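You operate a simulated robot arm through the tools that you are given. There is no shell and no other tool. Be economical: measure what you need, move in short steps, check, and stop when the job is done.

The job below is to be done with a simulated two-armed robot. You get a single attempt, and the scene is never put back.

## Task
Shut the nutrunner down: socket on its peg, arm parked, program off, air off.
Fine: the socket goes on its own peg; the air knob, the jig clamp and the other two sockets stay as they are.

Only the result counts: the job must be done as asked and must still hold three seconds after the hand-in. Knocking over, shifting, dropping, spilling or breaking anything else fails it.

## Robot
Two 7-joint arms with fingered hands on one trunk, on a base that drives. Base frame: it is fixed to the floor where the robot stands at the start and does not move with it; the origin is under the middle of the robot, x ahead of it, y to its left, z up; the surface under the hand at the start is at about z = 800. Readings come in mm, degrees, newtons and seconds.
The left shoulder is at the start at [70, 172, 1402], the right one opposite. Places, roughly: air knob [500, 600, 900]; hinge jig clamp [500, 100, 900]; nutrunner air valve handle [500, 800, 900]; nutrunner program dial [300, 400, 900]; swing arm [800, 100, 1200]. Payload 5 kg a hand.
The tool frame of a hand sits at the grasp point between the pads (the TCP): z along the fingers, y along the line on which they close. The tips reach 43 mm beyond it. The gripper opens to 144 mm. The gripper's body begins 50 mm behind the TCP. The gripper is a hand of 5 fingers: y runs from the thumb to the fingers, the wrist lies at [-21, -124, -221] in the tool frame.
Orientation is told as [roll, pitch, yaw] about the base's x, y, z axes, in that order, counted from this pose: with the fingers straight down and the wrist toward the robot, the tool's x, y and z point along [0, 1, 0], [1, 0, 0] and [0, 0, -1] of the base frame.

## Interface
- The arms move only by the tool send_rows. It takes "left_deltas", "right_deltas" or both (then of equal length, played together; a hand with none holds still); each is a list of rows, each a list of 6 numbers: the shift along the tool's x, y, z in units of 400 mm (1.0 is 400 mm), then the turn, a rotation vector about the tool's x, y, z in units of 90 degrees (1.0 is 90 degrees). In form: [[x, y, z, rx, ry, rz], ...]. A call has 1 to 12 rows; each row is the pose to reach, as a shift and turn from the pose commanded when the call began, along the tool's axes at that moment. A call with a number of a shift or a turn outside -1 to 1 is refused whole. Rows are played at 5 a second. More than 50 mm and 8.6 degrees between two rows, and nothing of the call is played. A pose out of reach is approached as far as the arm can. The call stops where the force on the tool passes 90 N (or 10 N more than at its start, if that is more) or the arm is blocked; 0.2 s more then pass. In this call time passes only in rows, and 0.2 s behind the last. It gives the time, the measured TCP pose, the force on the tool (base axes), the opening and the grip force at its end, in the units of the frame above (readings bear some noise), with the torque about the TCP (base axes, N m) and any sound that the robot's microphone picked up, and new pictures: "pictures" is both (left out), scene, wrist or none (wrist: the cameras of the hands that moved).
- Cameras (640 x 400 px; columns grow to the right, rows downward): "scene" is now at [132.2, 32.3, 1641.8]; the picture's right is [0.37, -0.93, 0.00], its down [-0.49, -0.19, -0.85] and it looks along [0.79, 0.31, -0.52] (base axes); focal length 214 px, centre (320, 200). "left" rides on the left gripper at [-86, -108, -168] in its tool frame; the picture's right is [-0.80, -0.28, 0.53], its down [0.54, -0.73, 0.42] and it looks along [0.27, 0.63, 0.73] (tool axes); focal length 275 px, centre (320, 200). "right" rides on the right gripper at [86, -108, -168] in its tool frame; the picture's right is [-0.80, 0.28, -0.53], its down [-0.54, -0.73, 0.42] and it looks along [-0.27, 0.63, 0.73] (tool axes); focal length 275 px, centre (320, 200). There is no depth. A picture from a camera that has moved, and an enlarged one, comes with that camera's place and axes in the base frame and with its lens.
- slide_trunk(by): slides the trunk up (or, below 0, down) by that many mm; the arms and the scene camera ride with it, the base frame stays. It gives what a move gives, with no picture.
- drive_base(legs): drives the robot by 1 to 6 legs, each [ahead, left, turn to the left] in mm, mm and degrees, along the robot's own axes; the way and the turn of a leg run together, so that a leg with both is an arc; at most 1500 mm and 180 degrees a leg. The arms and the cameras ride along, it lands a little off, and it stops where it bumps. It gives what a move gives, and a new picture of the scene camera.
- set_fingers(index, middle, ring, little, thumb_bend, thumb_turn, hand): sets how far each is bent, from 0 (flat) to 1 (curled in); at 0.3 the hand is open as for a grip, at 0.7 the pads meet at the TCP. One left out holds its place. A second passes; each finger stops where it meets its share of the squeeze, and holds until it gets a number again. It is the only way to open and close the hand. It gives what a move gives, with no picture; readings hold the bend of each and the force on index, middle, ring, little, thumb and palm. thumb_turn goes from beside the hand (0) to across from the fingers (1), as for a grip.
- turn_head(pan, tilt): turns the head with the scene camera to pan (to the left, within 86 degrees either way) and tilt (down, from -29 to 69), counted from straight ahead of the robot. It gives what a move gives, and a new picture of the scene camera.
- enlarge(camera, box): a new picture of the part [left, top, right, bottom] of that camera's present view, enlarged. It takes no simulated time.
- close_job(): hands the job in; it is judged then, once.

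Work in short steps. Places have to be worked out from the pictures, the camera data and where the tool is seen: move nearer, look again, correct. Check each grasp and each placing, and mend what went wrong. You have 120 turns and 260 pictures in all, those below and enlarged ones among them. Open the grippers and draw the arms clear of the work before you hand the job in, unless the task says otherwise; then end with one line.

The tools are called after "Emit:" by a JSON object that holds its "op" and its "data". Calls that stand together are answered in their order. send_rows: Moves the arms, as the interface text tells. Its arguments: {"type":"object","properties":{"left_deltas":{"type":"array","items":{"type":"array","items":{"type":"number"}}},"right_deltas":{"type":"array","items":{"type":"array","items":{"type":"number"}}},"pictures":{"type":"string","enum":["both","scene","wrist","none"]}},"required":[]} The other tools are called the same way: slide_trunk (by) slides the trunk up or down; set_fingers (index, middle, ring, little, thumb_bend, thumb_turn, hand) moves the fingers one by one; drive_base (legs) drives the base; turn_head (pan, tilt) turns the head that bears the scene camera; enlarge (camera, box) takes an enlarged picture of a part of a camera's view; close_job () hands the job in.

At the start:

```text
time_s: 0.0
left_tcp_pos: [504.0, 542.8, 1472.8]
left_tcp_rot: [0.0, 0.1, 0.1]
left_contact_force: [-0.5, 0.3, 0.0]
left_moment: [-0.04, -0.02, 0.01]
left_gripper_width: 143.4
left_gripper_force: 0.0
left_shape: jaw
left_bend: [0.3, 0.3, 0.3, 0.3, 0.3, 0.98]
left_finger forces: [0.1, 0.1, 0.0, 0.1, 0.0, 0.1]
right_tcp_pos: [758.9, 22.2, 1511.1]
right_tcp_rot: [0.0, 0.1, 0.0]
right_contact_force: [0.9, -0.4, -0.3]
right_moment: [-0.02, 0.03, 0.01]
right_gripper_width: 143.7
right_gripper_force: 0.0
right_shape: jaw
right_bend: [0.3, 0.3, 0.3, 0.3, 0.3, 0.98]
right_finger forces: [0.0, 0.1, 0.0, 0.1, 0.0, 0.1]
trunk travel left (down, up): [-500.0, 440.0]
robot x, y, heading: [-0.4, -0.8, 0.2]
head pan, tilt: [21.4, 31.6]
```

scene: 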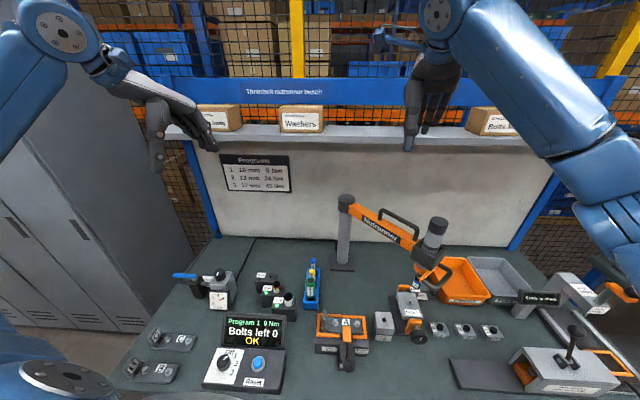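
right: 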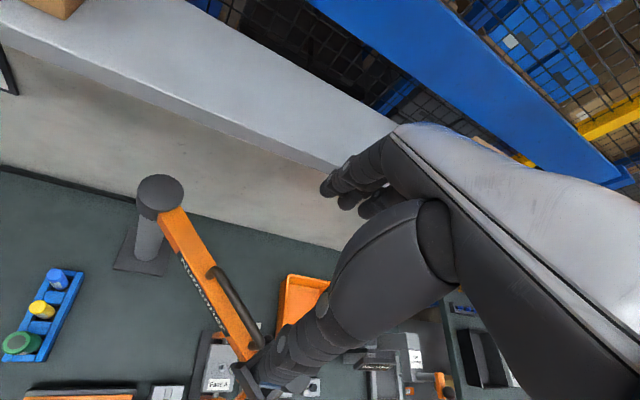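
left: 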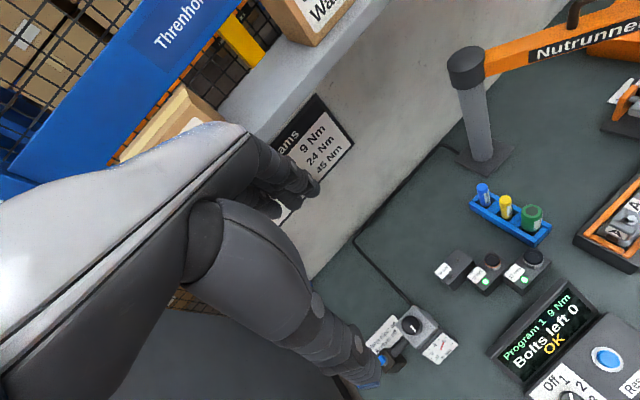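

I'll look closely at the bench first with enlarged views.

Emit:
{"op": "enlarge", "data": {"camera": "scene", "box": [120, 240, 320, 400]}}

Emit:
{"op": "enlarge", "data": {"camera": "scene", "box": [310, 180, 530, 370]}}

Emit:
{"op": "enlarge", "data": {"camera": "scene", "box": [210, 130, 310, 200]}}

Emit:
{"op": "enlarge", "data": {"camera": "scene", "box": [430, 240, 640, 400]}}

```text
2.50 times, centred on (220, 320) of scene
camera zoom: at [132.2, 32.3, 1641.8], right [0.37, -0.93, 0.0], down [-0.49, -0.19, -0.85], along [0.79, 0.31, -0.52], focal length 536 px, centre (570, -100)
```

zoom: 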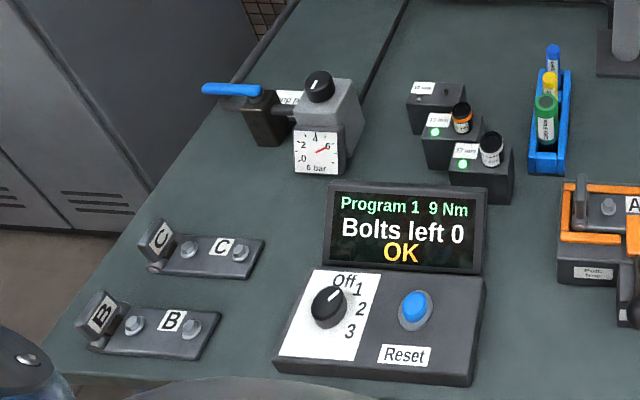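

```text
2.11 times, centred on (420, 275) of scene
camera zoom: at [132.2, 32.3, 1641.8], right [0.37, -0.93, 0.0], down [-0.49, -0.19, -0.85], along [0.79, 0.31, -0.52], focal length 452 px, centre (110, 42)
```

zoom: 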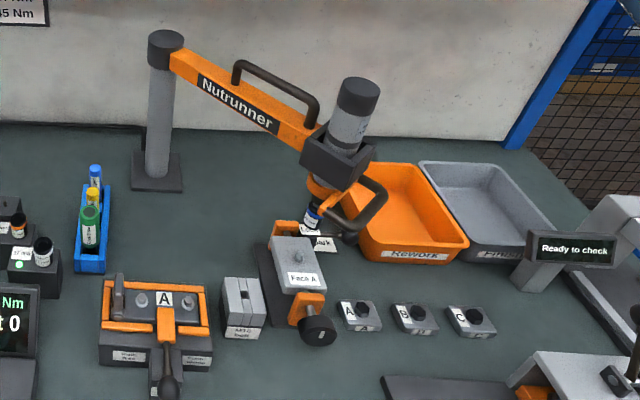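

```text
5.71 times, centred on (260, 165) of scene
camera zoom: at [132.2, 32.3, 1641.8], right [0.37, -0.93, 0.0], down [-0.49, -0.19, -0.85], along [0.79, 0.31, -0.52], focal length 1226 px, centre (663, 400)
```

zoom: 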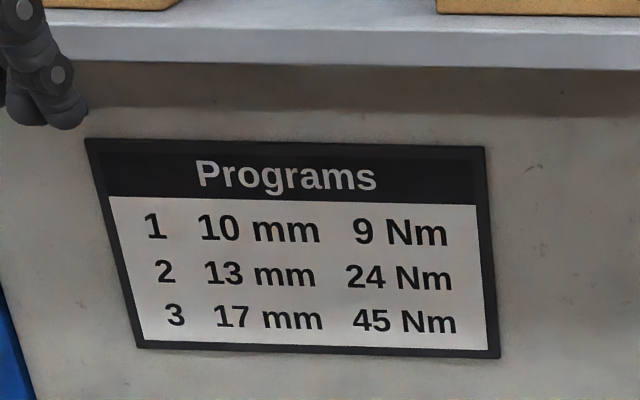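

```text
2.50 times, centred on (535, 320) of scene
camera zoom: at [132.2, 32.3, 1641.8], right [0.37, -0.93, 0.0], down [-0.49, -0.19, -0.85], along [0.79, 0.31, -0.52], focal length 536 px, centre (-218, -100)
```

zoom: 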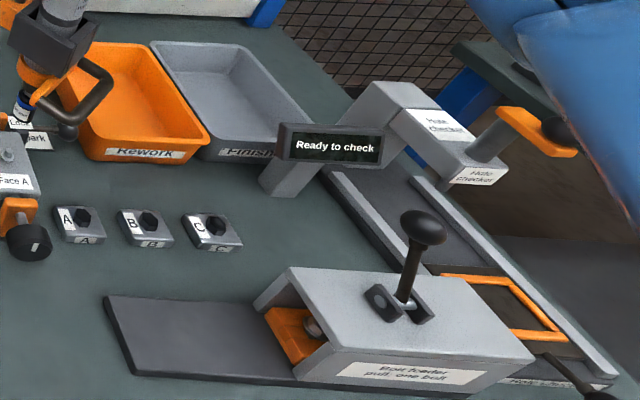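

The 10 mm socket is presumably on the nutrunner and the first peg is empty. I'll read the small labels near the arm and the pegs.

Emit:
{"op": "enlarge", "data": {"camera": "scene", "box": [385, 250, 465, 300]}}

Emit:
{"op": "enlarge", "data": {"camera": "scene", "box": [245, 255, 325, 325]}}

Emit:
{"op": "enlarge", "data": {"camera": "scene", "box": [165, 255, 245, 315]}}

Emit:
{"op": "enlarge", "data": {"camera": "left", "box": [350, 170, 640, 400]}}

Emit:
{"op": "enlarge", "data": {"camera": "right", "box": [100, 160, 440, 400]}}

```text
8.00 times, centred on (425, 275) of scene
camera zoom: at [132.2, 32.3, 1641.8], right [0.37, -0.93, 0.0], down [-0.49, -0.19, -0.85], along [0.79, 0.31, -0.52], focal length 1716 px, centre (-520, -400)
```

zoom: 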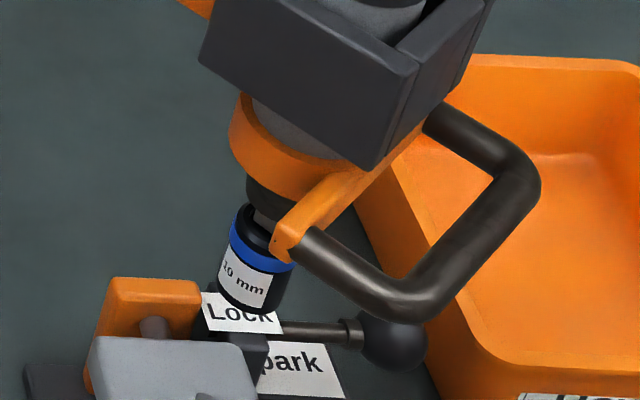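

```text
5.71 times, centred on (285, 290) of scene
camera zoom: at [132.2, 32.3, 1641.8], right [0.37, -0.93, 0.0], down [-0.49, -0.19, -0.85], along [0.79, 0.31, -0.52], focal length 1226 px, centre (520, -314)
```

zoom: 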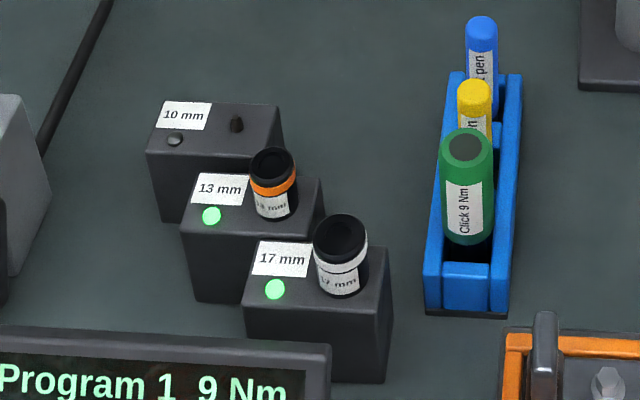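

```text
6.67 times, centred on (205, 285) of scene
camera zoom: at [132.2, 32.3, 1641.8], right [0.37, -0.93, 0.0], down [-0.49, -0.19, -0.85], along [0.79, 0.31, -0.52], focal length 1430 px, centre (1087, -367)
```

zoom: 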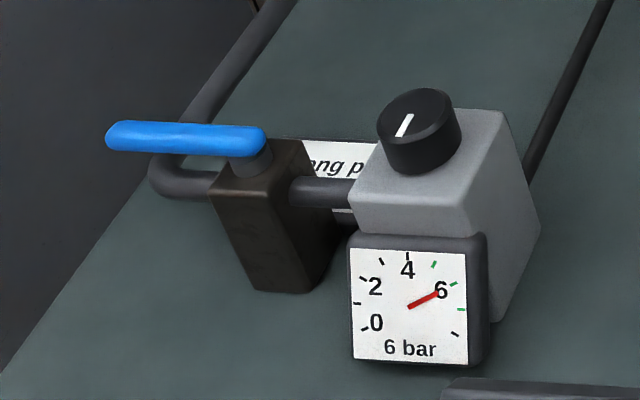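

```text
1.74 times, centred on (495, 285) of left
camera zoom: at [395.6, 455.7, 1641.2], right [-0.28, -0.8, -0.53], down [-0.73, 0.54, -0.42], along [0.63, 0.27, -0.73], focal length 479 px, centre (16, 52)
```

zoom: 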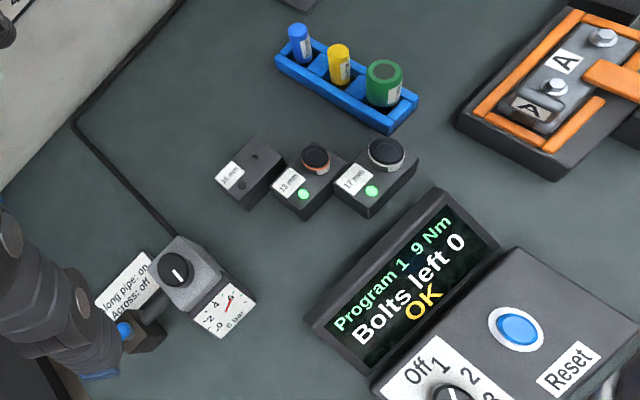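

```text
1.67 times, centred on (270, 280) of right
camera zoom: at [649.0, 107.9, 1678.8], right [0.28, -0.8, 0.53], down [-0.73, -0.54, -0.42], along [0.63, -0.27, -0.73], focal length 459 px, centre (403, 67)
```

zoom: 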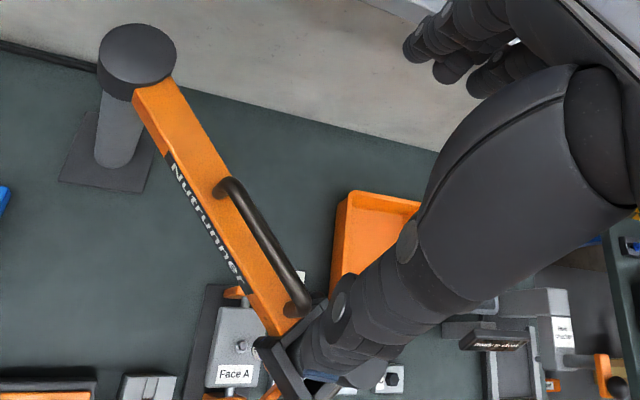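

The right hand hides the swing-arm's end and the "Lock/park" label, so I'll move it to the right for a clearer view. I'll also pull the left hand back for a view of the dial and valve.

Emit:
{"op": "send_rows", "data": {"right_deltas": [[-0.12, 0, 0, 0, 0, 0], [-0.24, 0, 0, 0, 0, 0], [-0.36, 0, 0, 0, 0, 0], [-0.48, 0, 0, 0, 0, 0], [-0.6, 0, 0, 0, 0, 0], [-0.7, 0, 0, 0, 0, 0]], "left_deltas": [[0, -0.1, 0, 0, 0, 0], [0.1, -0.2, 0, 0, 0, 0], [0.2, -0.3, 0, 0, 0, 0], [0.3, -0.4, 0, 0, 0, 0], [0.4, -0.4, 0, 0, 0, 0], [0.5, -0.4, 0, 0, 0, 0]]}}

```text
refused: row 2 steps farther than a row can; nothing moved
```

Emit:
{"op": "send_rows", "data": {"right_deltas": [[-0.12, 0, 0, 0, 0, 0], [-0.24, 0, 0, 0, 0, 0], [-0.36, 0, 0, 0, 0, 0], [-0.48, 0, 0, 0, 0, 0], [-0.6, 0, 0, 0, 0, 0], [-0.7, 0, 0, 0, 0, 0]], "left_deltas": [[0, -0.1, 0, 0, 0, 0], [0, -0.2, 0, 0, 0, 0], [0, -0.3, 0, 0, 0, 0], [0.1, -0.3, 0, 0, 0, 0], [0.2, -0.3, 0, 0, 0, 0], [0.3, -0.3, 0, 0, 0, 0]]}}

```text
time_s: 1.4
left_tcp_pos: [381.3, 663.8, 1475.2]
left_tcp_rot: [0.1, -0.2, 0.0]
left_contact_force: [0.0, -0.3, 0.7]
left_moment: [0.0, -0.05, 0.01]
left_gripper_width: 143.9
left_gripper_force: 0.1
left_shape: jaw
left_bend: [0.3, 0.3, 0.3, 0.3, 0.3, 0.98]
left_finger forces: [0.1, 0.1, 0.0, 0.0, 0.0, 0.0]
right_tcp_pos: [754.4, -261.2, 1516.5]
right_tcp_rot: [0.1, -0.1, 0.2]
right_contact_force: [-1.1, 0.1, 1.3]
right_moment: [0.02, -0.09, -0.01]
right_gripper_width: 143.8
right_gripper_force: 0.1
right_shape: jaw
right_bend: [0.3, 0.3, 0.3, 0.3, 0.3, 0.98]
right_finger forces: [0.1, 0.1, 0.0, 0.0, 0.1, 0.0]
trunk travel left (down, up): [-500.0, 440.0]
robot x, y, heading: [0.7, -2.3, 0.3]
head pan, tilt: [21.4, 31.6]
camera scene: at [128.8, 30.3, 1642.2], right [0.37, -0.93, 0.0], down [-0.49, -0.19, -0.85], along [0.79, 0.31, -0.52], focal length 214 px, centre (320, 200)
camera right: at [643.9, -174.8, 1682.6], right [0.28, -0.8, 0.53], down [-0.72, -0.54, -0.42], along [0.63, -0.27, -0.73], focal length 275 px, centre (320, 200)
camera left: at [272.4, 574.8, 1642.7], right [-0.28, -0.8, -0.54], down [-0.72, 0.54, -0.42], along [0.63, 0.27, -0.73], focal length 275 px, centre (320, 200)
```

scene: 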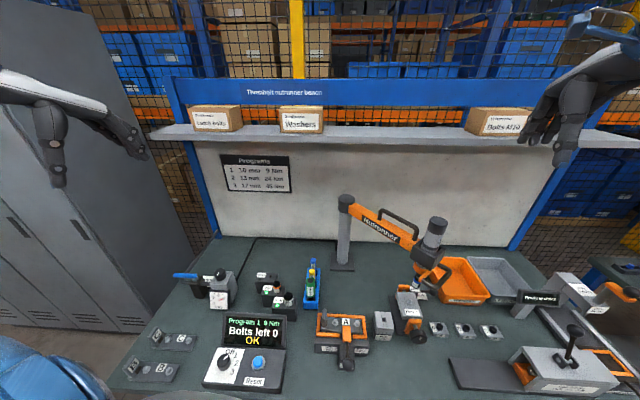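
right: 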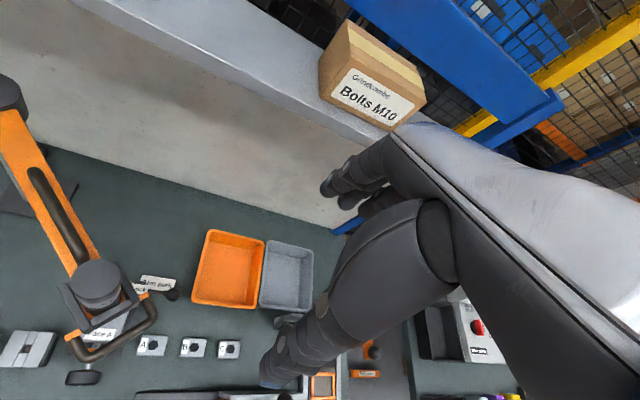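
left: 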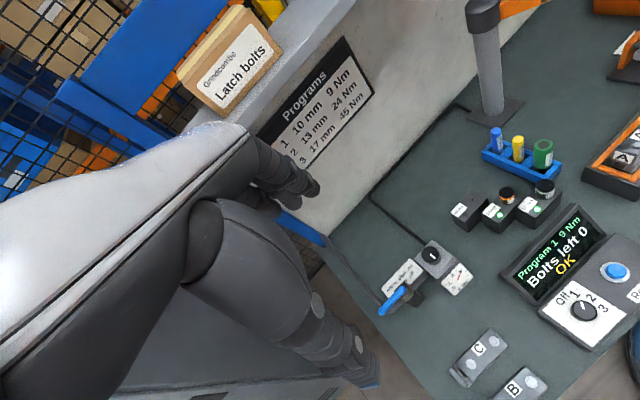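

Now enlarge the swing-arm head and labels, and the valve/dial from the left.

Emit:
{"op": "enlarge", "data": {"camera": "right", "box": [40, 240, 200, 360]}}

Emit:
{"op": "enlarge", "data": {"camera": "left", "box": [360, 220, 480, 320]}}

Emit:
{"op": "enlarge", "data": {"camera": "left", "box": [500, 250, 640, 360]}}

Emit:
{"op": "enlarge", "data": {"camera": "scene", "box": [380, 200, 480, 310]}}

```text
3.33 times, centred on (120, 300) of right
camera zoom: at [643.9, -174.8, 1682.6], right [0.28, -0.8, 0.53], down [-0.72, -0.54, -0.42], along [0.63, -0.27, -0.73], focal length 918 px, centre (987, -133)
```

zoom: 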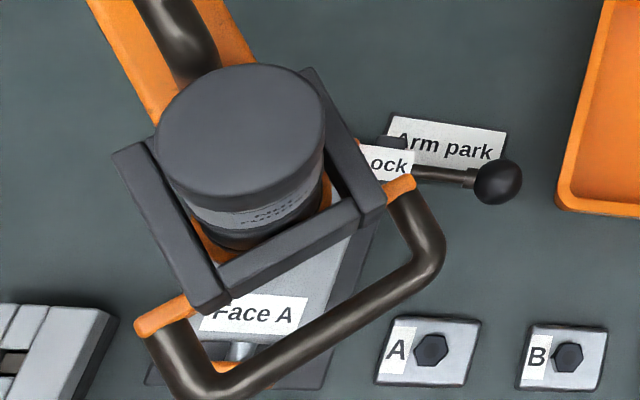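

```text
4.00 times, centred on (420, 270) of left
camera zoom: at [272.4, 574.8, 1642.7], right [-0.28, -0.8, -0.54], down [-0.72, 0.54, -0.42], along [0.63, 0.27, -0.73], focal length 1101 px, centre (-80, -80)
```

zoom: 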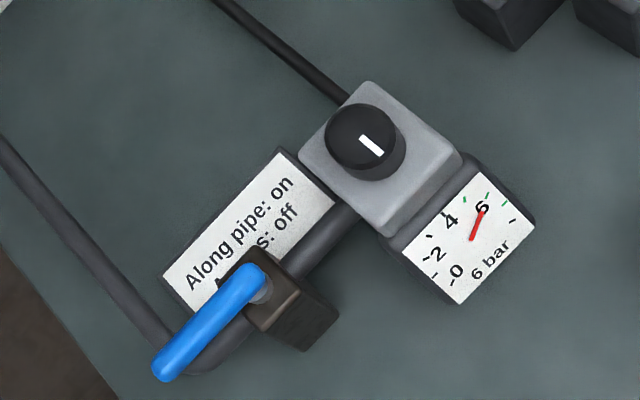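

```text
3.64 times, centred on (570, 305) of left
camera zoom: at [272.4, 574.8, 1642.7], right [-0.28, -0.8, -0.54], down [-0.72, 0.54, -0.42], along [0.63, 0.27, -0.73], focal length 1001 px, centre (-589, -182)
```

zoom: 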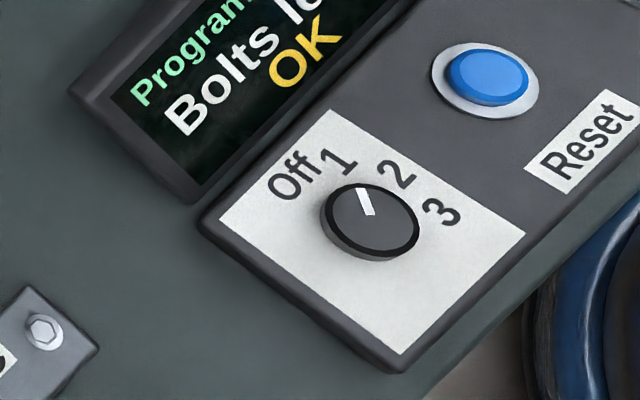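

```text
3.64 times, centred on (430, 255) of scene
camera zoom: at [128.8, 30.3, 1642.2], right [0.37, -0.93, 0.0], down [-0.49, -0.19, -0.85], along [0.79, 0.31, -0.52], focal length 780 px, centre (-80, 0)
```

zoom: 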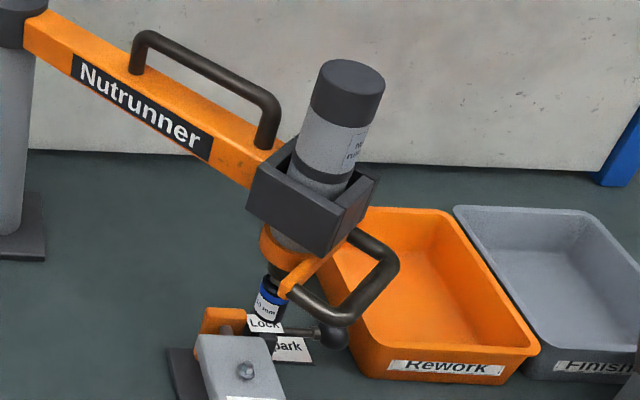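

The air valve is along the pipe (on) and the dial at 1. I need to see the park dock with its lock and the nutrunner nose from the side, so I'll lower and yaw the right hand as a camera.

Emit:
{"op": "send_rows", "data": {"right_deltas": [[-0.0125, -0.017, 0.108, 0, 0, -0.0834], [-0.025, -0.034, 0.216, 0, 0, -0.1667], [-0.0375, -0.05, 0.324, 0, 0, -0.25], [-0.05, -0.0675, 0.432, 0, 0, -0.333], [-0.0625, -0.084, 0.54, 0, 0, -0.417], [-0.075, -0.1, 0.648, 0, 0, -0.5], [-0.0875, -0.118, 0.757, 0, 0, -0.583], [-0.1, -0.135, 0.865, 0, 0, -0.667]], "pictures": "both"}}

```text
time_s: 3.2
left_tcp_pos: [384.2, 662.9, 1475.1]
left_tcp_rot: [0.0, -0.1, 0.0]
left_contact_force: [-0.3, 0.1, -1.3]
left_moment: [0.05, 0.01, 0.0]
left_gripper_width: 144.0
left_gripper_force: 0.0
left_shape: jaw
left_bend: [0.3, 0.3, 0.3, 0.3, 0.3, 0.98]
left_finger forces: [0.0, 0.1, 0.0, 0.0, 0.0, 0.1]
right_tcp_pos: [705.3, -296.6, 1166.4]
right_tcp_rot: [0.1, -0.1, 60.0]
right_contact_force: [-0.3, 0.4, -0.3]
right_moment: [0.03, 0.02, -0.02]
right_gripper_width: 143.6
right_gripper_force: 0.0
right_shape: jaw
right_bend: [0.3, 0.3, 0.3, 0.3, 0.3, 0.98]
right_finger forces: [0.0, 0.0, 0.1, 0.0, 0.0, 0.1]
trunk travel left (down, up): [-500.0, 440.0]
robot x, y, heading: [-1.5, 2.5, 0.0]
head pan, tilt: [21.4, 31.6]
camera scene: at [132.6, 30.8, 1641.9], right [0.37, -0.93, 0.0], down [-0.49, -0.19, -0.85], along [0.79, 0.31, -0.52], focal length 214 px, centre (320, 200)
camera right: at [575.3, -347.4, 1333.8], right [0.83, -0.15, 0.53], down [0.11, -0.9, -0.42], along [0.54, 0.41, -0.73], focal length 275 px, centre (320, 200)
```

scene: 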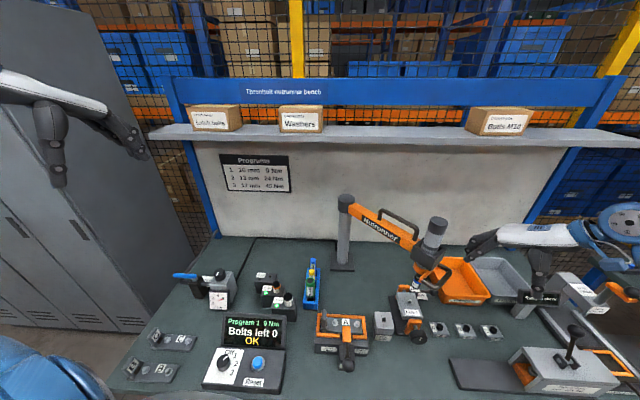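
right: 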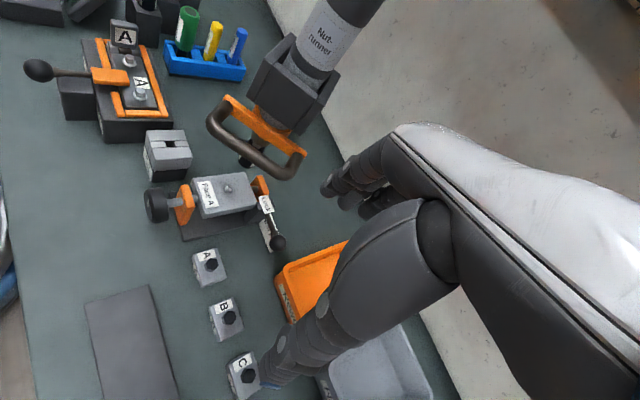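

Emit:
{"op": "enlarge", "data": {"camera": "right", "box": [140, 20, 350, 280]}}

Emit:
{"op": "enlarge", "data": {"camera": "right", "box": [230, 130, 310, 260]}}

Emit:
{"op": "enlarge", "data": {"camera": "scene", "box": [380, 250, 450, 350]}}

```text
1.54 times, centred on (245, 150) of right
camera zoom: at [575.3, -347.4, 1333.8], right [0.83, -0.15, 0.53], down [0.11, -0.9, -0.42], along [0.54, 0.41, -0.73], focal length 424 px, centre (435, 277)
```

zoom: 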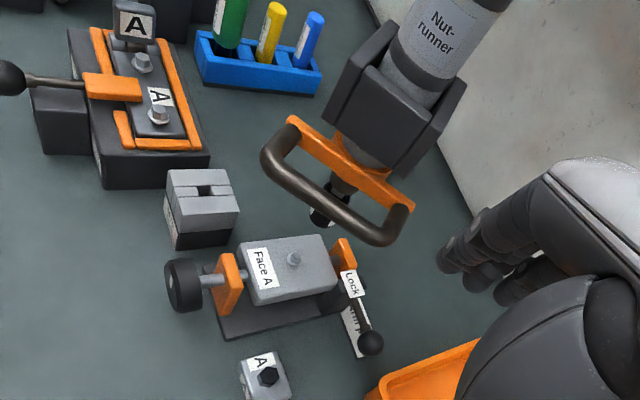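

```text
3.08 times, centred on (270, 195) of right
camera zoom: at [575.3, -347.4, 1333.8], right [0.83, -0.15, 0.53], down [0.11, -0.9, -0.42], along [0.54, 0.41, -0.73], focal length 847 px, centre (474, 215)
```

zoom: 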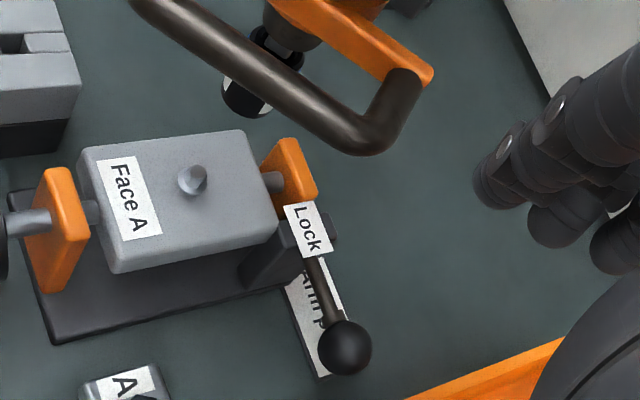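

```text
4.00 times, centred on (415, 300) of scene
camera zoom: at [132.6, 30.8, 1641.9], right [0.37, -0.93, 0.0], down [-0.49, -0.19, -0.85], along [0.79, 0.31, -0.52], focal length 858 px, centre (-60, -200)
```

zoom: 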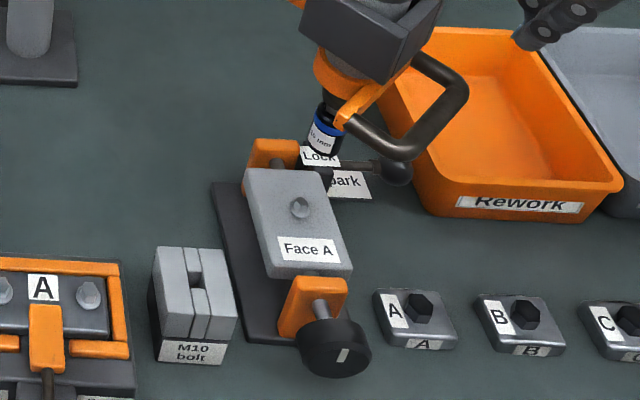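

The "Lock" lever belongs to the jig; "Arm park" is a bench plate at about [820,-155]. The socket is at about [702,-104,1000], and the peg at about [635,465]. Now I bring the left hand round to view the nose from the left.

Emit:
{"op": "send_rows", "data": {"left_deltas": [[-0.083, 0.03, 0.045, 0, 0, 0], [-0.166, 0.06, 0.09, 0, 0, 0], [-0.25, 0.09, 0.135, 0, 0, 0], [-0.333, 0.12, 0.18, 0, 0, 0], [-0.416, 0.15, 0.225, 0, 0, 0], [-0.5, 0.18, 0.27, 0, 0, 0], [-0.583, 0.21, 0.315, 0, 0, 0], [-0.667, 0.24, 0.36, 0, 0, 0], [-0.75, 0.27, 0.405, 0, 0, 0], [-0.833, 0.3, 0.45, 0, 0, 0], [-0.916, 0.33, 0.495, 0, 0, 0], [-1.0, 0.36, 0.54, 0, 0, 0]], "pictures": "none"}}

Emit:
{"op": "send_rows", "data": {"left_deltas": [[-0.035, 0.022, 0.034, 0, 0, 0.083], [-0.07, 0.045, 0.068, 0, 0, 0.167], [-0.105, 0.067, 0.1, 0, 0, 0.25], [-0.14, 0.09, 0.136, 0, 0, 0.333], [-0.175, 0.112, 0.17, 0, 0, 0.417], [-0.21, 0.135, 0.2, 0, 0, 0.5], [-0.245, 0.157, 0.24, 0, 0, 0.583], [-0.28, 0.18, 0.27, 0, 0, 0.667]], "pictures": "both"}}

```text
time_s: 5.8
left_tcp_pos: [533.3, 258.8, 1256.7]
left_tcp_rot: [0.1, 0.5, 0.0]
left_contact_force: [-0.2, -0.3, 0.2]
left_moment: [0.06, 0.06, -0.02]
left_gripper_width: 144.1
left_gripper_force: 0.0
left_shape: jaw
left_bend: [0.3, 0.3, 0.3, 0.3, 0.3, 0.97]
left_finger forces: [0.1, 0.1, 0.0, 0.0, 0.0, 0.1]
left hand out of reach, approached as far as the arm can: row 10, 11, 12
right_tcp_pos: [708.4, -298.0, 1164.1]
right_tcp_rot: [0.1, 0.0, 60.1]
right_contact_force: [0.8, -0.5, -2.2]
right_moment: [0.06, 0.06, 0.01]
right_gripper_width: 143.7
right_gripper_force: 0.0
right_shape: jaw
right_bend: [0.3, 0.3, 0.3, 0.3, 0.3, 0.98]
right_finger forces: [0.0, 0.1, 0.1, 0.1, 0.1, 0.1]
trunk travel left (down, up): [-500.0, 440.0]
robot x, y, heading: [-3.6, 2.7, -0.2]
head pan, tilt: [21.4, 31.6]
```

```text
time_s: 7.6
left_tcp_pos: [606.7, 155.3, 1149.5]
left_tcp_rot: [-0.3, -0.1, -59.9]
left_contact_force: [0.7, 1.4, -0.1]
left_moment: [-0.12, 0.01, 0.01]
left_gripper_width: 143.9
left_gripper_force: 0.1
left_shape: jaw
left_bend: [0.3, 0.3, 0.3, 0.3, 0.3, 0.97]
left_finger forces: [0.0, 0.0, 0.0, 0.1, 0.1, 0.0]
right_tcp_pos: [708.1, -291.1, 1167.7]
right_tcp_rot: [0.0, 0.3, 60.1]
right_contact_force: [0.0, 2.2, 0.8]
right_moment: [-0.15, 0.09, 0.03]
right_gripper_width: 143.8
right_gripper_force: 0.0
right_shape: jaw
right_bend: [0.3, 0.3, 0.3, 0.3, 0.3, 0.98]
right_finger forces: [0.0, 0.0, 0.1, 0.0, 0.0, 0.0]
trunk travel left (down, up): [-500.0, 440.0]
robot x, y, heading: [0.1, -0.9, -0.2]
head pan, tilt: [21.4, 31.6]
camera scene: at [135.3, 37.7, 1641.5], right [0.37, -0.93, 0.0], down [-0.49, -0.19, -0.85], along [0.79, 0.31, -0.53], focal length 214 px, centre (320, 200)
camera left: at [479.6, 206.4, 1316.8], right [-0.83, -0.16, -0.53], down [0.11, 0.9, -0.43], along [0.54, -0.41, -0.73], focal length 275 px, centre (320, 200)
```

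scene: 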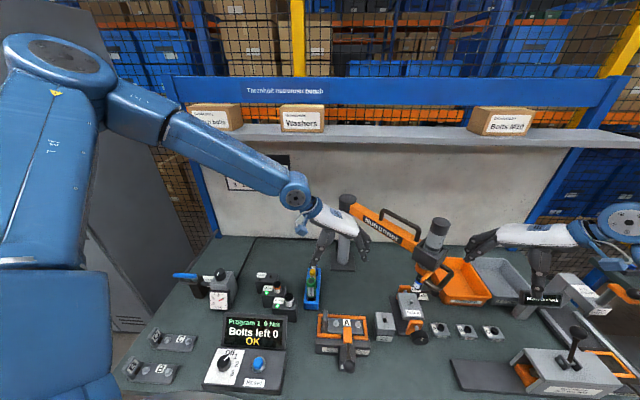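
left: 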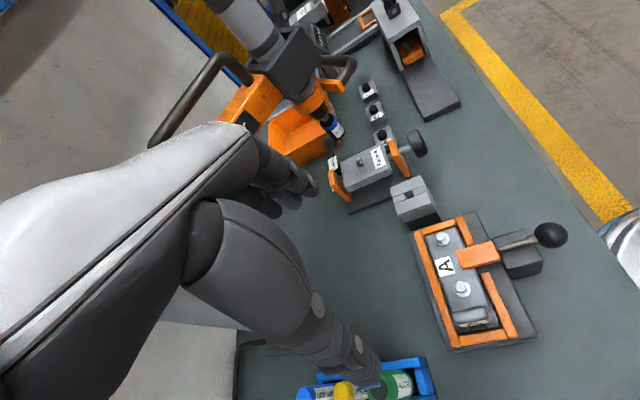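

Emit:
{"op": "enlarge", "data": {"camera": "left", "box": [230, 30, 390, 190]}}

Emit:
{"op": "enlarge", "data": {"camera": "right", "box": [180, 20, 330, 190]}}

Emit:
{"op": "enlarge", "data": {"camera": "left", "box": [180, 100, 420, 400]}}

```text
2.50 times, centred on (310, 110) of left
camera zoom: at [479.6, 206.4, 1316.8], right [-0.83, -0.16, -0.53], down [0.11, 0.9, -0.43], along [0.54, -0.41, -0.73], focal length 688 px, centre (345, 425)
```

zoom: 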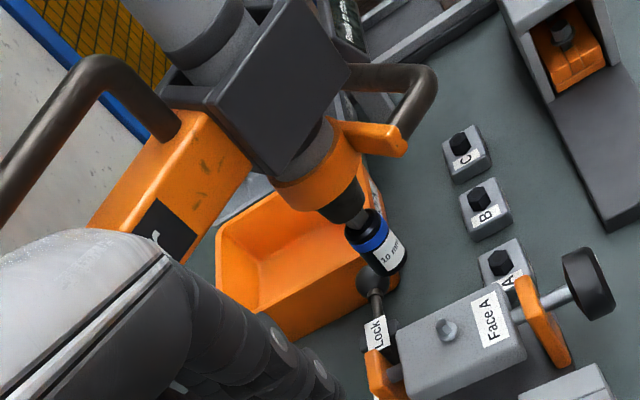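

```text
2.35 times, centred on (255, 105) of right
camera zoom: at [577.8, -340.8, 1334.6], right [0.83, -0.15, 0.53], down [0.11, -0.9, -0.42], along [0.54, 0.41, -0.73], focal length 648 px, centre (473, 424)
```

zoom: 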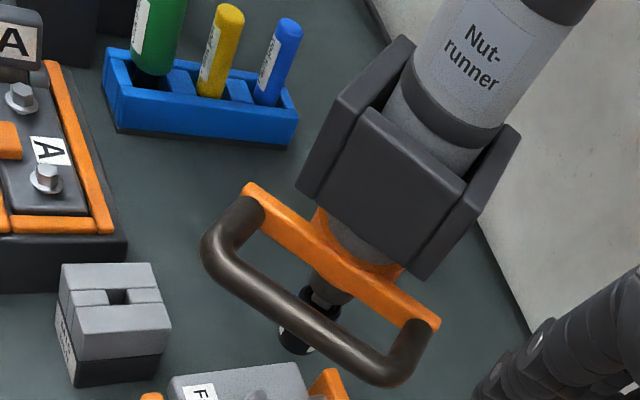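

```text
1.33 times, centred on (300, 250) of left
camera zoom: at [479.6, 206.4, 1316.8], right [-0.83, -0.16, -0.53], down [0.11, 0.9, -0.43], along [0.54, -0.41, -0.73], focal length 367 px, centre (347, 133)
```

zoom: 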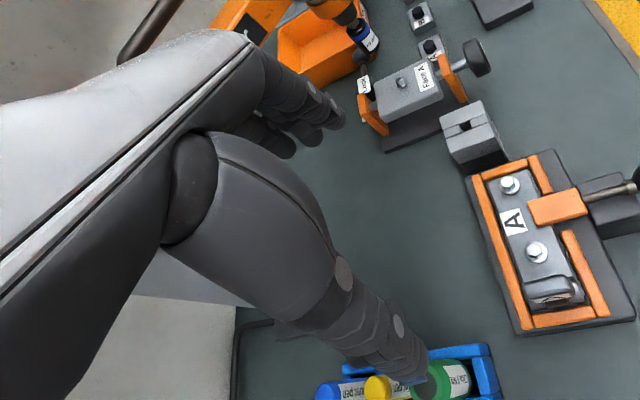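

Socket triangulates to [704,-105,1003], handle on the outboard side, so the left hand will come from the post/robot side with fingers tilted ~25° below horizontal. First I yaw the left hand, curling the ring and little fingers out of the way.

Emit:
{"op": "send_rows", "data": {"left_deltas": [[-0.01, 0.01, 0.008, 0, 0, -0.086], [-0.02, 0.02, 0.015, 0, 0, -0.172], [-0.03, 0.03, 0.022, 0, 0, -0.258], [-0.04, 0.04, 0.03, 0, 0, -0.344], [-0.05, 0.05, 0.037, 0, 0, -0.43], [-0.06, 0.06, 0.045, 0, 0, -0.516], [-0.07, 0.07, 0.052, 0, 0, -0.602], [-0.08, 0.08, 0.06, 0, 0, -0.688], [-0.09, 0.09, 0.067, 0, 0, -0.774], [-0.1, 0.1, 0.075, 0, 0, -0.861]], "pictures": "none"}}

Emit:
{"op": "send_rows", "data": {"left_deltas": [[0, 0, 0, 0, -0.08, 0], [0, 0, 0, 0, -0.16, 0], [0, 0, 0, 0, -0.24, 0], [0, 0, 0, 0, -0.32, 0], [0, 0, 0, 0, -0.4, 0], [0, 0, 0, 0, -0.48, 0], [0, 0, 0, 0, -0.56, 0], [0, 0, 0, 0, -0.64, 0], [0, 0, 0, 0, -0.722, 0]], "pictures": "none"}}

Emit:
{"op": "set_fingers", "data": {"hand": "left", "ring": 1, "little": 1}}

Emit:
{"op": "enlarge", "data": {"camera": "left", "box": [0, 0, 640, 400]}}

Emit:
{"op": "enlarge", "data": {"camera": "scene", "box": [270, 170, 510, 320]}}

Emit:
{"op": "enlarge", "data": {"camera": "right", "box": [0, 0, 400, 300]}}

```text
time_s: 9.8
left_tcp_pos: [587.7, 116.3, 1131.9]
left_tcp_rot: [0.0, 0.0, 17.5]
left_contact_force: [-0.8, -0.9, 0.1]
left_moment: [0.04, -0.02, 0.0]
left_gripper_width: 143.7
left_gripper_force: 0.0
left_shape: jaw
left_bend: [0.3, 0.3, 0.3, 0.3, 0.3, 0.97]
left_finger forces: [0.0, 0.0, 0.0, 0.1, 0.0, 0.1]
left hand out of reach, approached as far as the arm can: row 10
right_tcp_pos: [705.7, -295.8, 1166.9]
right_tcp_rot: [0.0, 0.1, 59.9]
right_contact_force: [0.0, -0.5, 0.3]
right_moment: [0.01, -0.02, 0.0]
right_gripper_width: 143.7
right_gripper_force: 0.0
right_shape: jaw
right_bend: [0.3, 0.3, 0.3, 0.3, 0.3, 0.98]
right_finger forces: [0.1, 0.0, 0.0, 0.1, 0.0, 0.0]
trunk travel left (down, up): [-500.0, 440.0]
robot x, y, heading: [-0.8, -0.2, 0.1]
head pan, tilt: [21.4, 31.6]
```

```text
time_s: 11.8
left_tcp_pos: [572.9, 160.9, 1200.0]
left_tcp_rot: [-63.9, 0.3, 17.1]
left_contact_force: [-0.9, 0.0, 0.5]
left_moment: [-0.01, 0.0, 0.04]
left_gripper_width: 143.8
left_gripper_force: 0.0
left_shape: jaw
left_bend: [0.3, 0.3, 0.3, 0.3, 0.3, 0.97]
left_finger forces: [0.0, 0.1, 0.0, 0.0, 0.0, 0.0]
left hand out of reach, approached as far as the arm can: row 8, 9
right_tcp_pos: [701.7, -294.1, 1170.8]
right_tcp_rot: [-0.3, 0.2, 60.0]
right_contact_force: [-0.2, 0.0, 0.0]
right_moment: [-0.04, -0.07, -0.06]
right_gripper_width: 143.7
right_gripper_force: 0.0
right_shape: jaw
right_bend: [0.3, 0.3, 0.3, 0.3, 0.3, 0.98]
right_finger forces: [0.0, 0.0, 0.0, 0.0, 0.1, 0.1]
trunk travel left (down, up): [-500.0, 440.0]
robot x, y, heading: [0.4, 0.7, -0.1]
head pan, tilt: [21.4, 31.6]
```

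```text
time_s: 12.8
left_tcp_pos: [575.9, 159.5, 1197.6]
left_tcp_rot: [-63.6, 0.3, 17.1]
left_contact_force: [0.1, -0.6, -0.5]
left_moment: [0.01, -0.02, -0.02]
left_gripper_width: 149.5
left_gripper_force: 0.2
left_shape: fingers
left_bend: [0.3, 0.3, 1.0, 1.0, 0.3, 0.97]
left_finger forces: [0.1, 0.0, 0.0, 0.0, 0.1, 0.2]
right_tcp_pos: [706.6, -294.1, 1166.6]
right_tcp_rot: [0.0, 0.0, 60.0]
right_contact_force: [0.1, 0.2, 0.3]
right_moment: [0.01, 0.02, -0.04]
right_gripper_width: 143.7
right_gripper_force: 0.0
right_shape: jaw
right_bend: [0.3, 0.3, 0.3, 0.3, 0.3, 0.98]
right_finger forces: [0.0, 0.1, 0.1, 0.1, 0.0, 0.0]
trunk travel left (down, up): [-500.0, 440.0]
robot x, y, heading: [-0.5, -0.2, 0.2]
head pan, tilt: [21.4, 31.6]
```

```text
1.00 times, centred on (320, 200) of left (not enlarged: the box is as wide or as high as the picture)
camera zoom: at [441.3, 232.0, 1349.4], right [-0.02, -0.88, 0.48], down [-0.66, -0.35, -0.67], along [0.75, -0.33, -0.57], focal length 275 px, centre (320, 200)
```

zoom: 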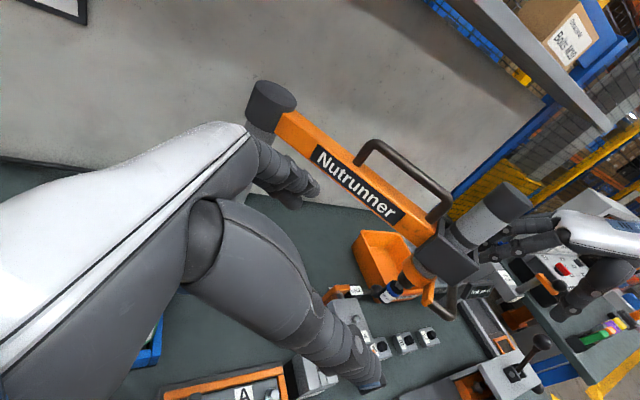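

```text
2.67 times, centred on (390, 245) of scene
camera zoom: at [132.2, 32.0, 1641.8], right [0.36, -0.93, 0.0], down [-0.49, -0.19, -0.85], along [0.79, 0.31, -0.52], focal length 572 px, centre (133, 80)
```

zoom: 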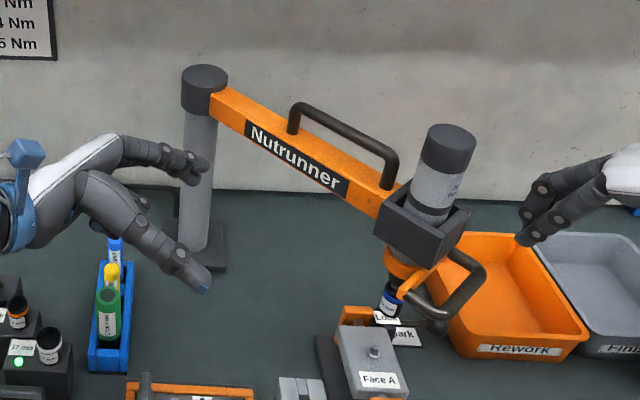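

```text
1.33 times, centred on (200, 150) of right
camera zoom: at [575.0, -346.1, 1334.4], right [0.83, -0.15, 0.53], down [0.11, -0.9, -0.42], along [0.54, 0.41, -0.73], focal length 367 px, centre (480, 267)
```

zoom: 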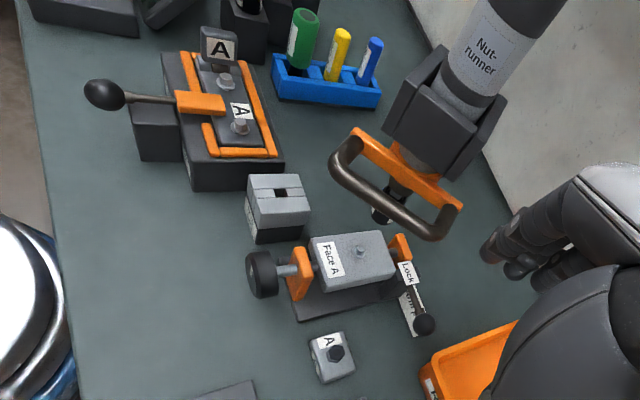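

The left arm can't quite reach this horizontal hand pose with the shoulder that high. I'll raise both hands, then lower the trunk.

Emit:
{"op": "send_rows", "data": {"right_deltas": [[0, 0, -0.1, 0, 0, 0], [0, 0, -0.2, 0, 0, 0], [0, 0, -0.3, 0, 0, 0], [0, 0, -0.4, 0, 0, 0], [0, 0, -0.5, 0, 0, 0], [0, 0, -0.6, 0, 0, 0], [0, 0, -0.7, 0, 0, 0]], "left_deltas": [[-0.05, 0, -0.023, 0, 0, 0], [-0.1, 0, -0.046, 0, 0, 0], [-0.15, 0, -0.07, 0, 0, 0], [-0.2, 0, -0.093, 0, 0, 0], [-0.25, 0, -0.116, 0, 0, 0], [-0.3, 0, -0.14, 0, 0, 0], [-0.36, 0, -0.168, 0, 0, 0]], "pictures": "none"}}

Emit:
{"op": "slide_trunk", "data": {"by": -220}}

```text
time_s: 14.4
left_tcp_pos: [589.8, 161.7, 1356.3]
left_tcp_rot: [-65.0, 0.1, 17.3]
left_contact_force: [-0.1, -0.2, -0.1]
left_moment: [-0.01, 0.01, 0.01]
left_gripper_width: 149.6
left_gripper_force: 0.1
left_shape: fingers
left_bend: [0.3, 0.3, 1.0, 1.0, 0.3, 0.97]
left_finger forces: [0.1, 0.0, 0.0, 0.0, 0.0, 0.1]
left hand out of reach, approached as far as the arm can: row 2, 3, 4, 5, 6, 7
right_tcp_pos: [704.8, -297.3, 1443.8]
right_tcp_rot: [0.1, 0.1, 60.0]
right_contact_force: [-1.4, 0.2, 0.5]
right_moment: [-0.02, -0.03, 0.0]
right_gripper_width: 143.6
right_gripper_force: 0.0
right_shape: jaw
right_bend: [0.3, 0.3, 0.3, 0.3, 0.3, 0.98]
right_finger forces: [0.0, 0.0, 0.0, 0.0, 0.0, 0.0]
trunk travel left (down, up): [-500.0, 440.0]
robot x, y, heading: [0.3, 1.6, 0.0]
head pan, tilt: [21.4, 31.6]
```

```text
time_s: 16.7
left_tcp_pos: [590.3, 161.5, 1138.2]
left_tcp_rot: [-65.0, 0.1, 17.4]
left_contact_force: [0.2, -0.4, -0.2]
left_moment: [0.01, -0.02, -0.01]
left_gripper_width: 149.5
left_gripper_force: 0.0
left_shape: fingers
left_bend: [0.3, 0.3, 1.0, 1.0, 0.3, 0.97]
left_finger forces: [0.1, 0.0, 0.0, 0.0, 0.0, 0.0]
right_tcp_pos: [706.0, -298.5, 1222.6]
right_tcp_rot: [0.0, 0.0, 60.0]
right_contact_force: [0.4, -0.4, -0.4]
right_moment: [-0.03, -0.02, 0.01]
right_gripper_width: 143.7
right_gripper_force: 0.1
right_shape: jaw
right_bend: [0.3, 0.3, 0.3, 0.3, 0.3, 0.98]
right_finger forces: [0.1, 0.0, 0.0, 0.0, 0.0, 0.0]
trunk travel left (down, up): [-280.0, 660.0]
robot x, y, heading: [2.5, 2.9, 0.1]
head pan, tilt: [21.4, 31.6]
```

Left hand is now at the right orientation at [590,161,1138]. Advancing to a pre-grasp point about 120 mm short of the socket.

Emit:
{"op": "send_rows", "data": {"left_deltas": [[0.009, 0.009, 0.088, 0, 0, 0], [0.018, 0.018, 0.175, 0, 0, 0], [0.027, 0.027, 0.262, 0, 0, 0], [0.037, 0.035, 0.35, 0, 0, 0]], "pictures": "both"}}

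Emit:
{"op": "enlarge", "data": {"camera": "right", "box": [100, 0, 400, 200]}}

```text
time_s: 17.7
left_tcp_pos: [643.9, 48.9, 1064.9]
left_tcp_rot: [-64.7, 0.2, 17.2]
left_contact_force: [0.6, -0.3, -0.8]
left_moment: [0.0, -0.03, -0.01]
left_gripper_width: 149.4
left_gripper_force: 0.1
left_shape: fingers
left_bend: [0.3, 0.3, 1.0, 1.0, 0.3, 0.97]
left_finger forces: [0.0, 0.1, 0.0, 0.0, 0.1, 0.0]
right_tcp_pos: [707.7, -299.5, 1221.8]
right_tcp_rot: [0.1, 0.1, 60.2]
right_contact_force: [0.6, -0.7, -1.6]
right_moment: [0.04, 0.03, 0.01]
right_gripper_width: 143.6
right_gripper_force: 0.0
right_shape: jaw
right_bend: [0.3, 0.3, 0.3, 0.3, 0.3, 0.98]
right_finger forces: [0.0, 0.1, 0.0, 0.1, 0.0, 0.0]
trunk travel left (down, up): [-280.0, 660.0]
robot x, y, heading: [-1.0, 1.5, 0.2]
head pan, tilt: [21.4, 31.6]
camera scene: at [134.2, 30.5, 1421.6], right [0.37, -0.93, 0.0], down [-0.49, -0.19, -0.85], along [0.79, 0.31, -0.52], focal length 214 px, centre (320, 200)
camera left: at [506.4, 125.7, 1213.9], right [-0.02, -0.87, 0.49], down [-0.65, -0.36, -0.67], along [0.76, -0.34, -0.56], focal length 275 px, centre (320, 200)
```

scene: 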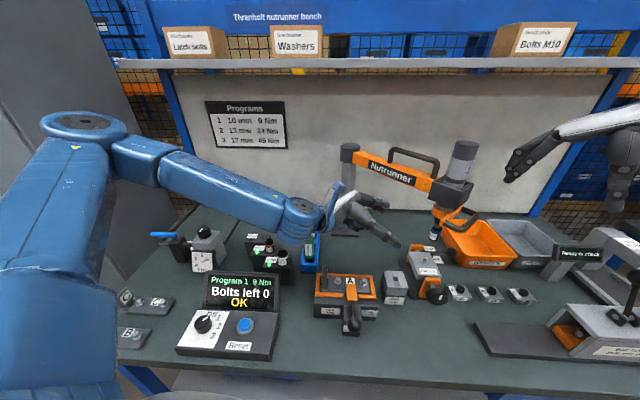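
left: 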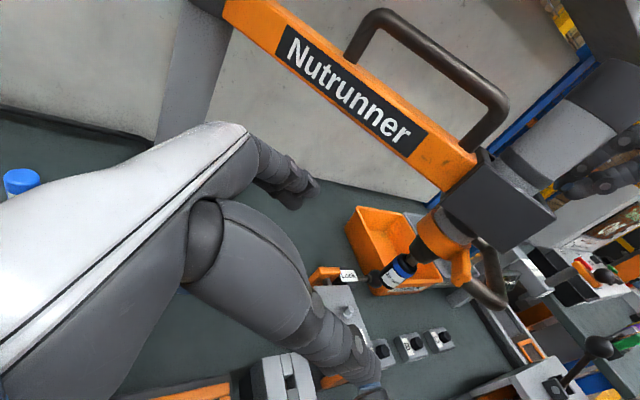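

```text
2.00 times, centred on (250, 100) of right
camera zoom: at [578.2, -349.8, 1388.5], right [0.83, -0.15, 0.53], down [0.11, -0.9, -0.42], along [0.54, 0.41, -0.73], focal length 551 px, centre (460, 400)
```

zoom: 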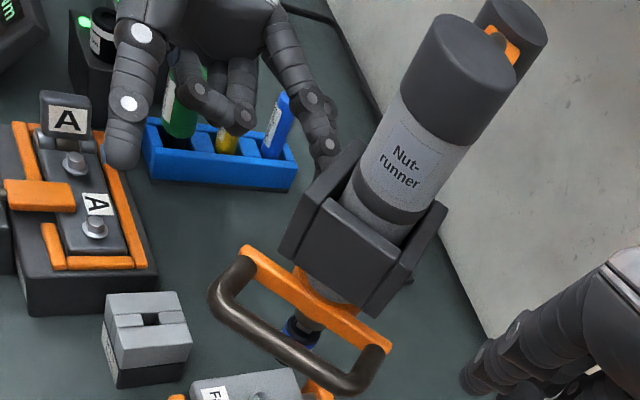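

Both hands' cameras agree: socket at about [704,-105,1010]. I move forward to ~40 mm short and look again.

Emit:
{"op": "send_rows", "data": {"left_deltas": [[-0.008, 0.007, 0.075, 0, 0, 0], [-0.016, 0.014, 0.15, 0, 0, 0], [-0.024, 0.021, 0.225, 0, 0, 0], [-0.031, 0.0275, 0.3, 0, 0, 0]], "pictures": "both"}}

Emit:
{"op": "enlarge", "data": {"camera": "right", "box": [150, 60, 330, 190]}}

Emit:
{"op": "enlarge", "data": {"camera": "scene", "box": [370, 190, 490, 290]}}

Emit:
{"op": "enlarge", "data": {"camera": "left", "box": [240, 140, 480, 400]}}

```text
time_s: 18.7
left_tcp_pos: [689.6, -34.8, 1081.4]
left_tcp_rot: [-62.5, 0.6, 16.8]
left_contact_force: [0.6, 1.0, 0.0]
left_moment: [-0.01, -0.02, 0.0]
left_gripper_width: 149.6
left_gripper_force: 0.1
left_shape: fingers
left_bend: [0.3, 0.3, 1.0, 1.0, 0.3, 0.98]
left_finger forces: [0.1, 0.1, 0.1, 0.0, 0.1, 0.1]
left hand out of reach, approached as far as the arm can: row 1, 2, 3, 4
right_tcp_pos: [708.2, -298.9, 1221.4]
right_tcp_rot: [0.1, 0.1, 60.0]
right_contact_force: [0.9, -0.4, -0.6]
right_moment: [0.04, 0.06, 0.0]
right_gripper_width: 143.9
right_gripper_force: 0.1
right_shape: jaw
right_bend: [0.3, 0.3, 0.3, 0.3, 0.3, 0.98]
right_finger forces: [0.1, 0.0, 0.0, 0.0, 0.1, 0.1]
trunk travel left (down, up): [-280.0, 660.0]
robot x, y, heading: [-0.7, 0.5, -0.0]
head pan, tilt: [21.4, 31.6]
camera scene: at [133.4, 29.7, 1421.6], right [0.37, -0.93, 0.0], down [-0.49, -0.19, -0.85], along [0.79, 0.31, -0.52], focal length 214 px, centre (320, 200)
camera left: at [556.8, 36.1, 1235.4], right [-0.03, -0.89, 0.46], down [-0.66, -0.33, -0.67], along [0.75, -0.32, -0.58], focal length 275 px, centre (320, 200)
```

scene: 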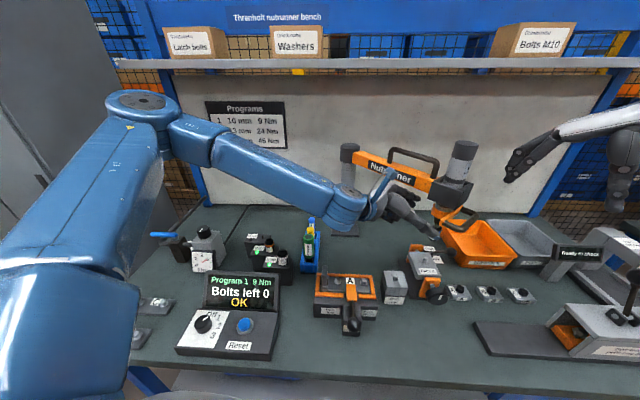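
left: 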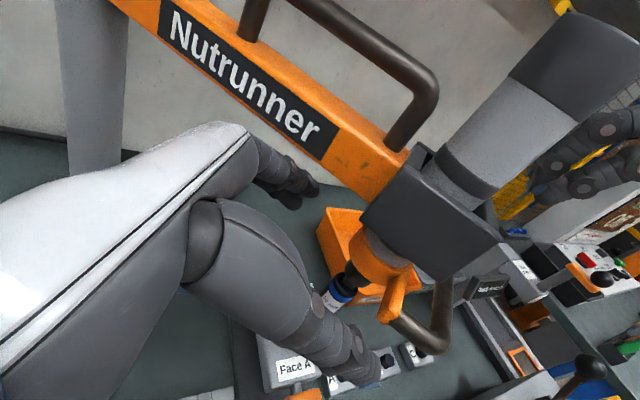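

```text
3.08 times, centred on (240, 125) of right
camera zoom: at [577.3, -350.8, 1388.7], right [0.83, -0.15, 0.53], down [0.11, -0.9, -0.42], along [0.54, 0.41, -0.73], focal length 847 px, centre (566, 431)
```

zoom: 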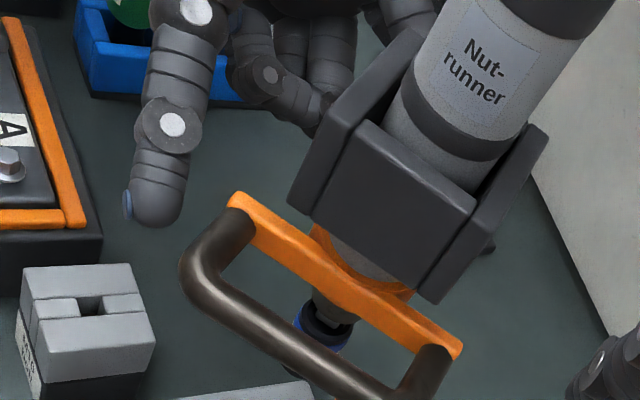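

```text
4.00 times, centred on (430, 240) of scene
camera zoom: at [133.4, 29.7, 1421.6], right [0.37, -0.93, 0.0], down [-0.49, -0.19, -0.85], along [0.79, 0.31, -0.52], focal length 858 px, centre (-120, 40)
```

zoom: 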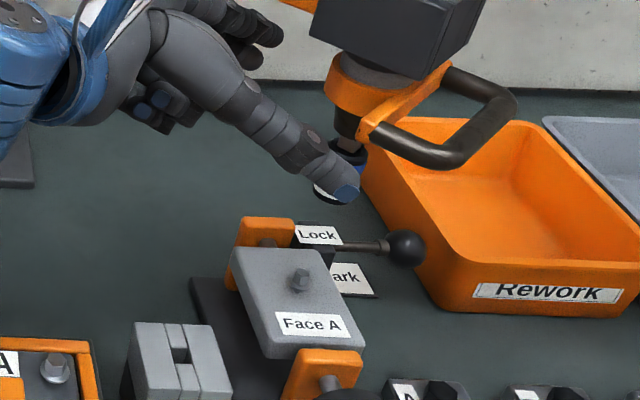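

```text
1.54 times, centred on (360, 270) of left
camera zoom: at [556.8, 36.1, 1235.4], right [-0.03, -0.89, 0.46], down [-0.66, -0.33, -0.67], along [0.75, -0.32, -0.58], focal length 424 px, centre (258, 92)
```

zoom: 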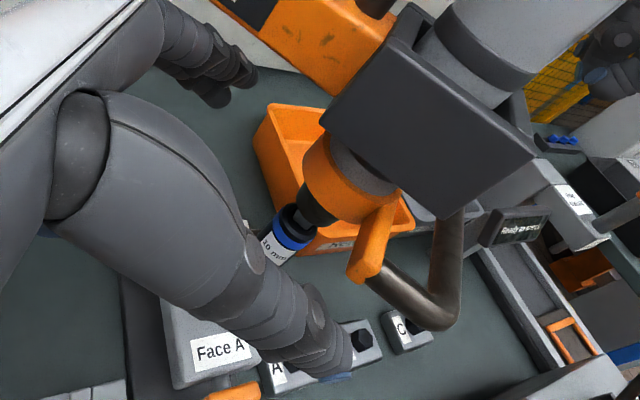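

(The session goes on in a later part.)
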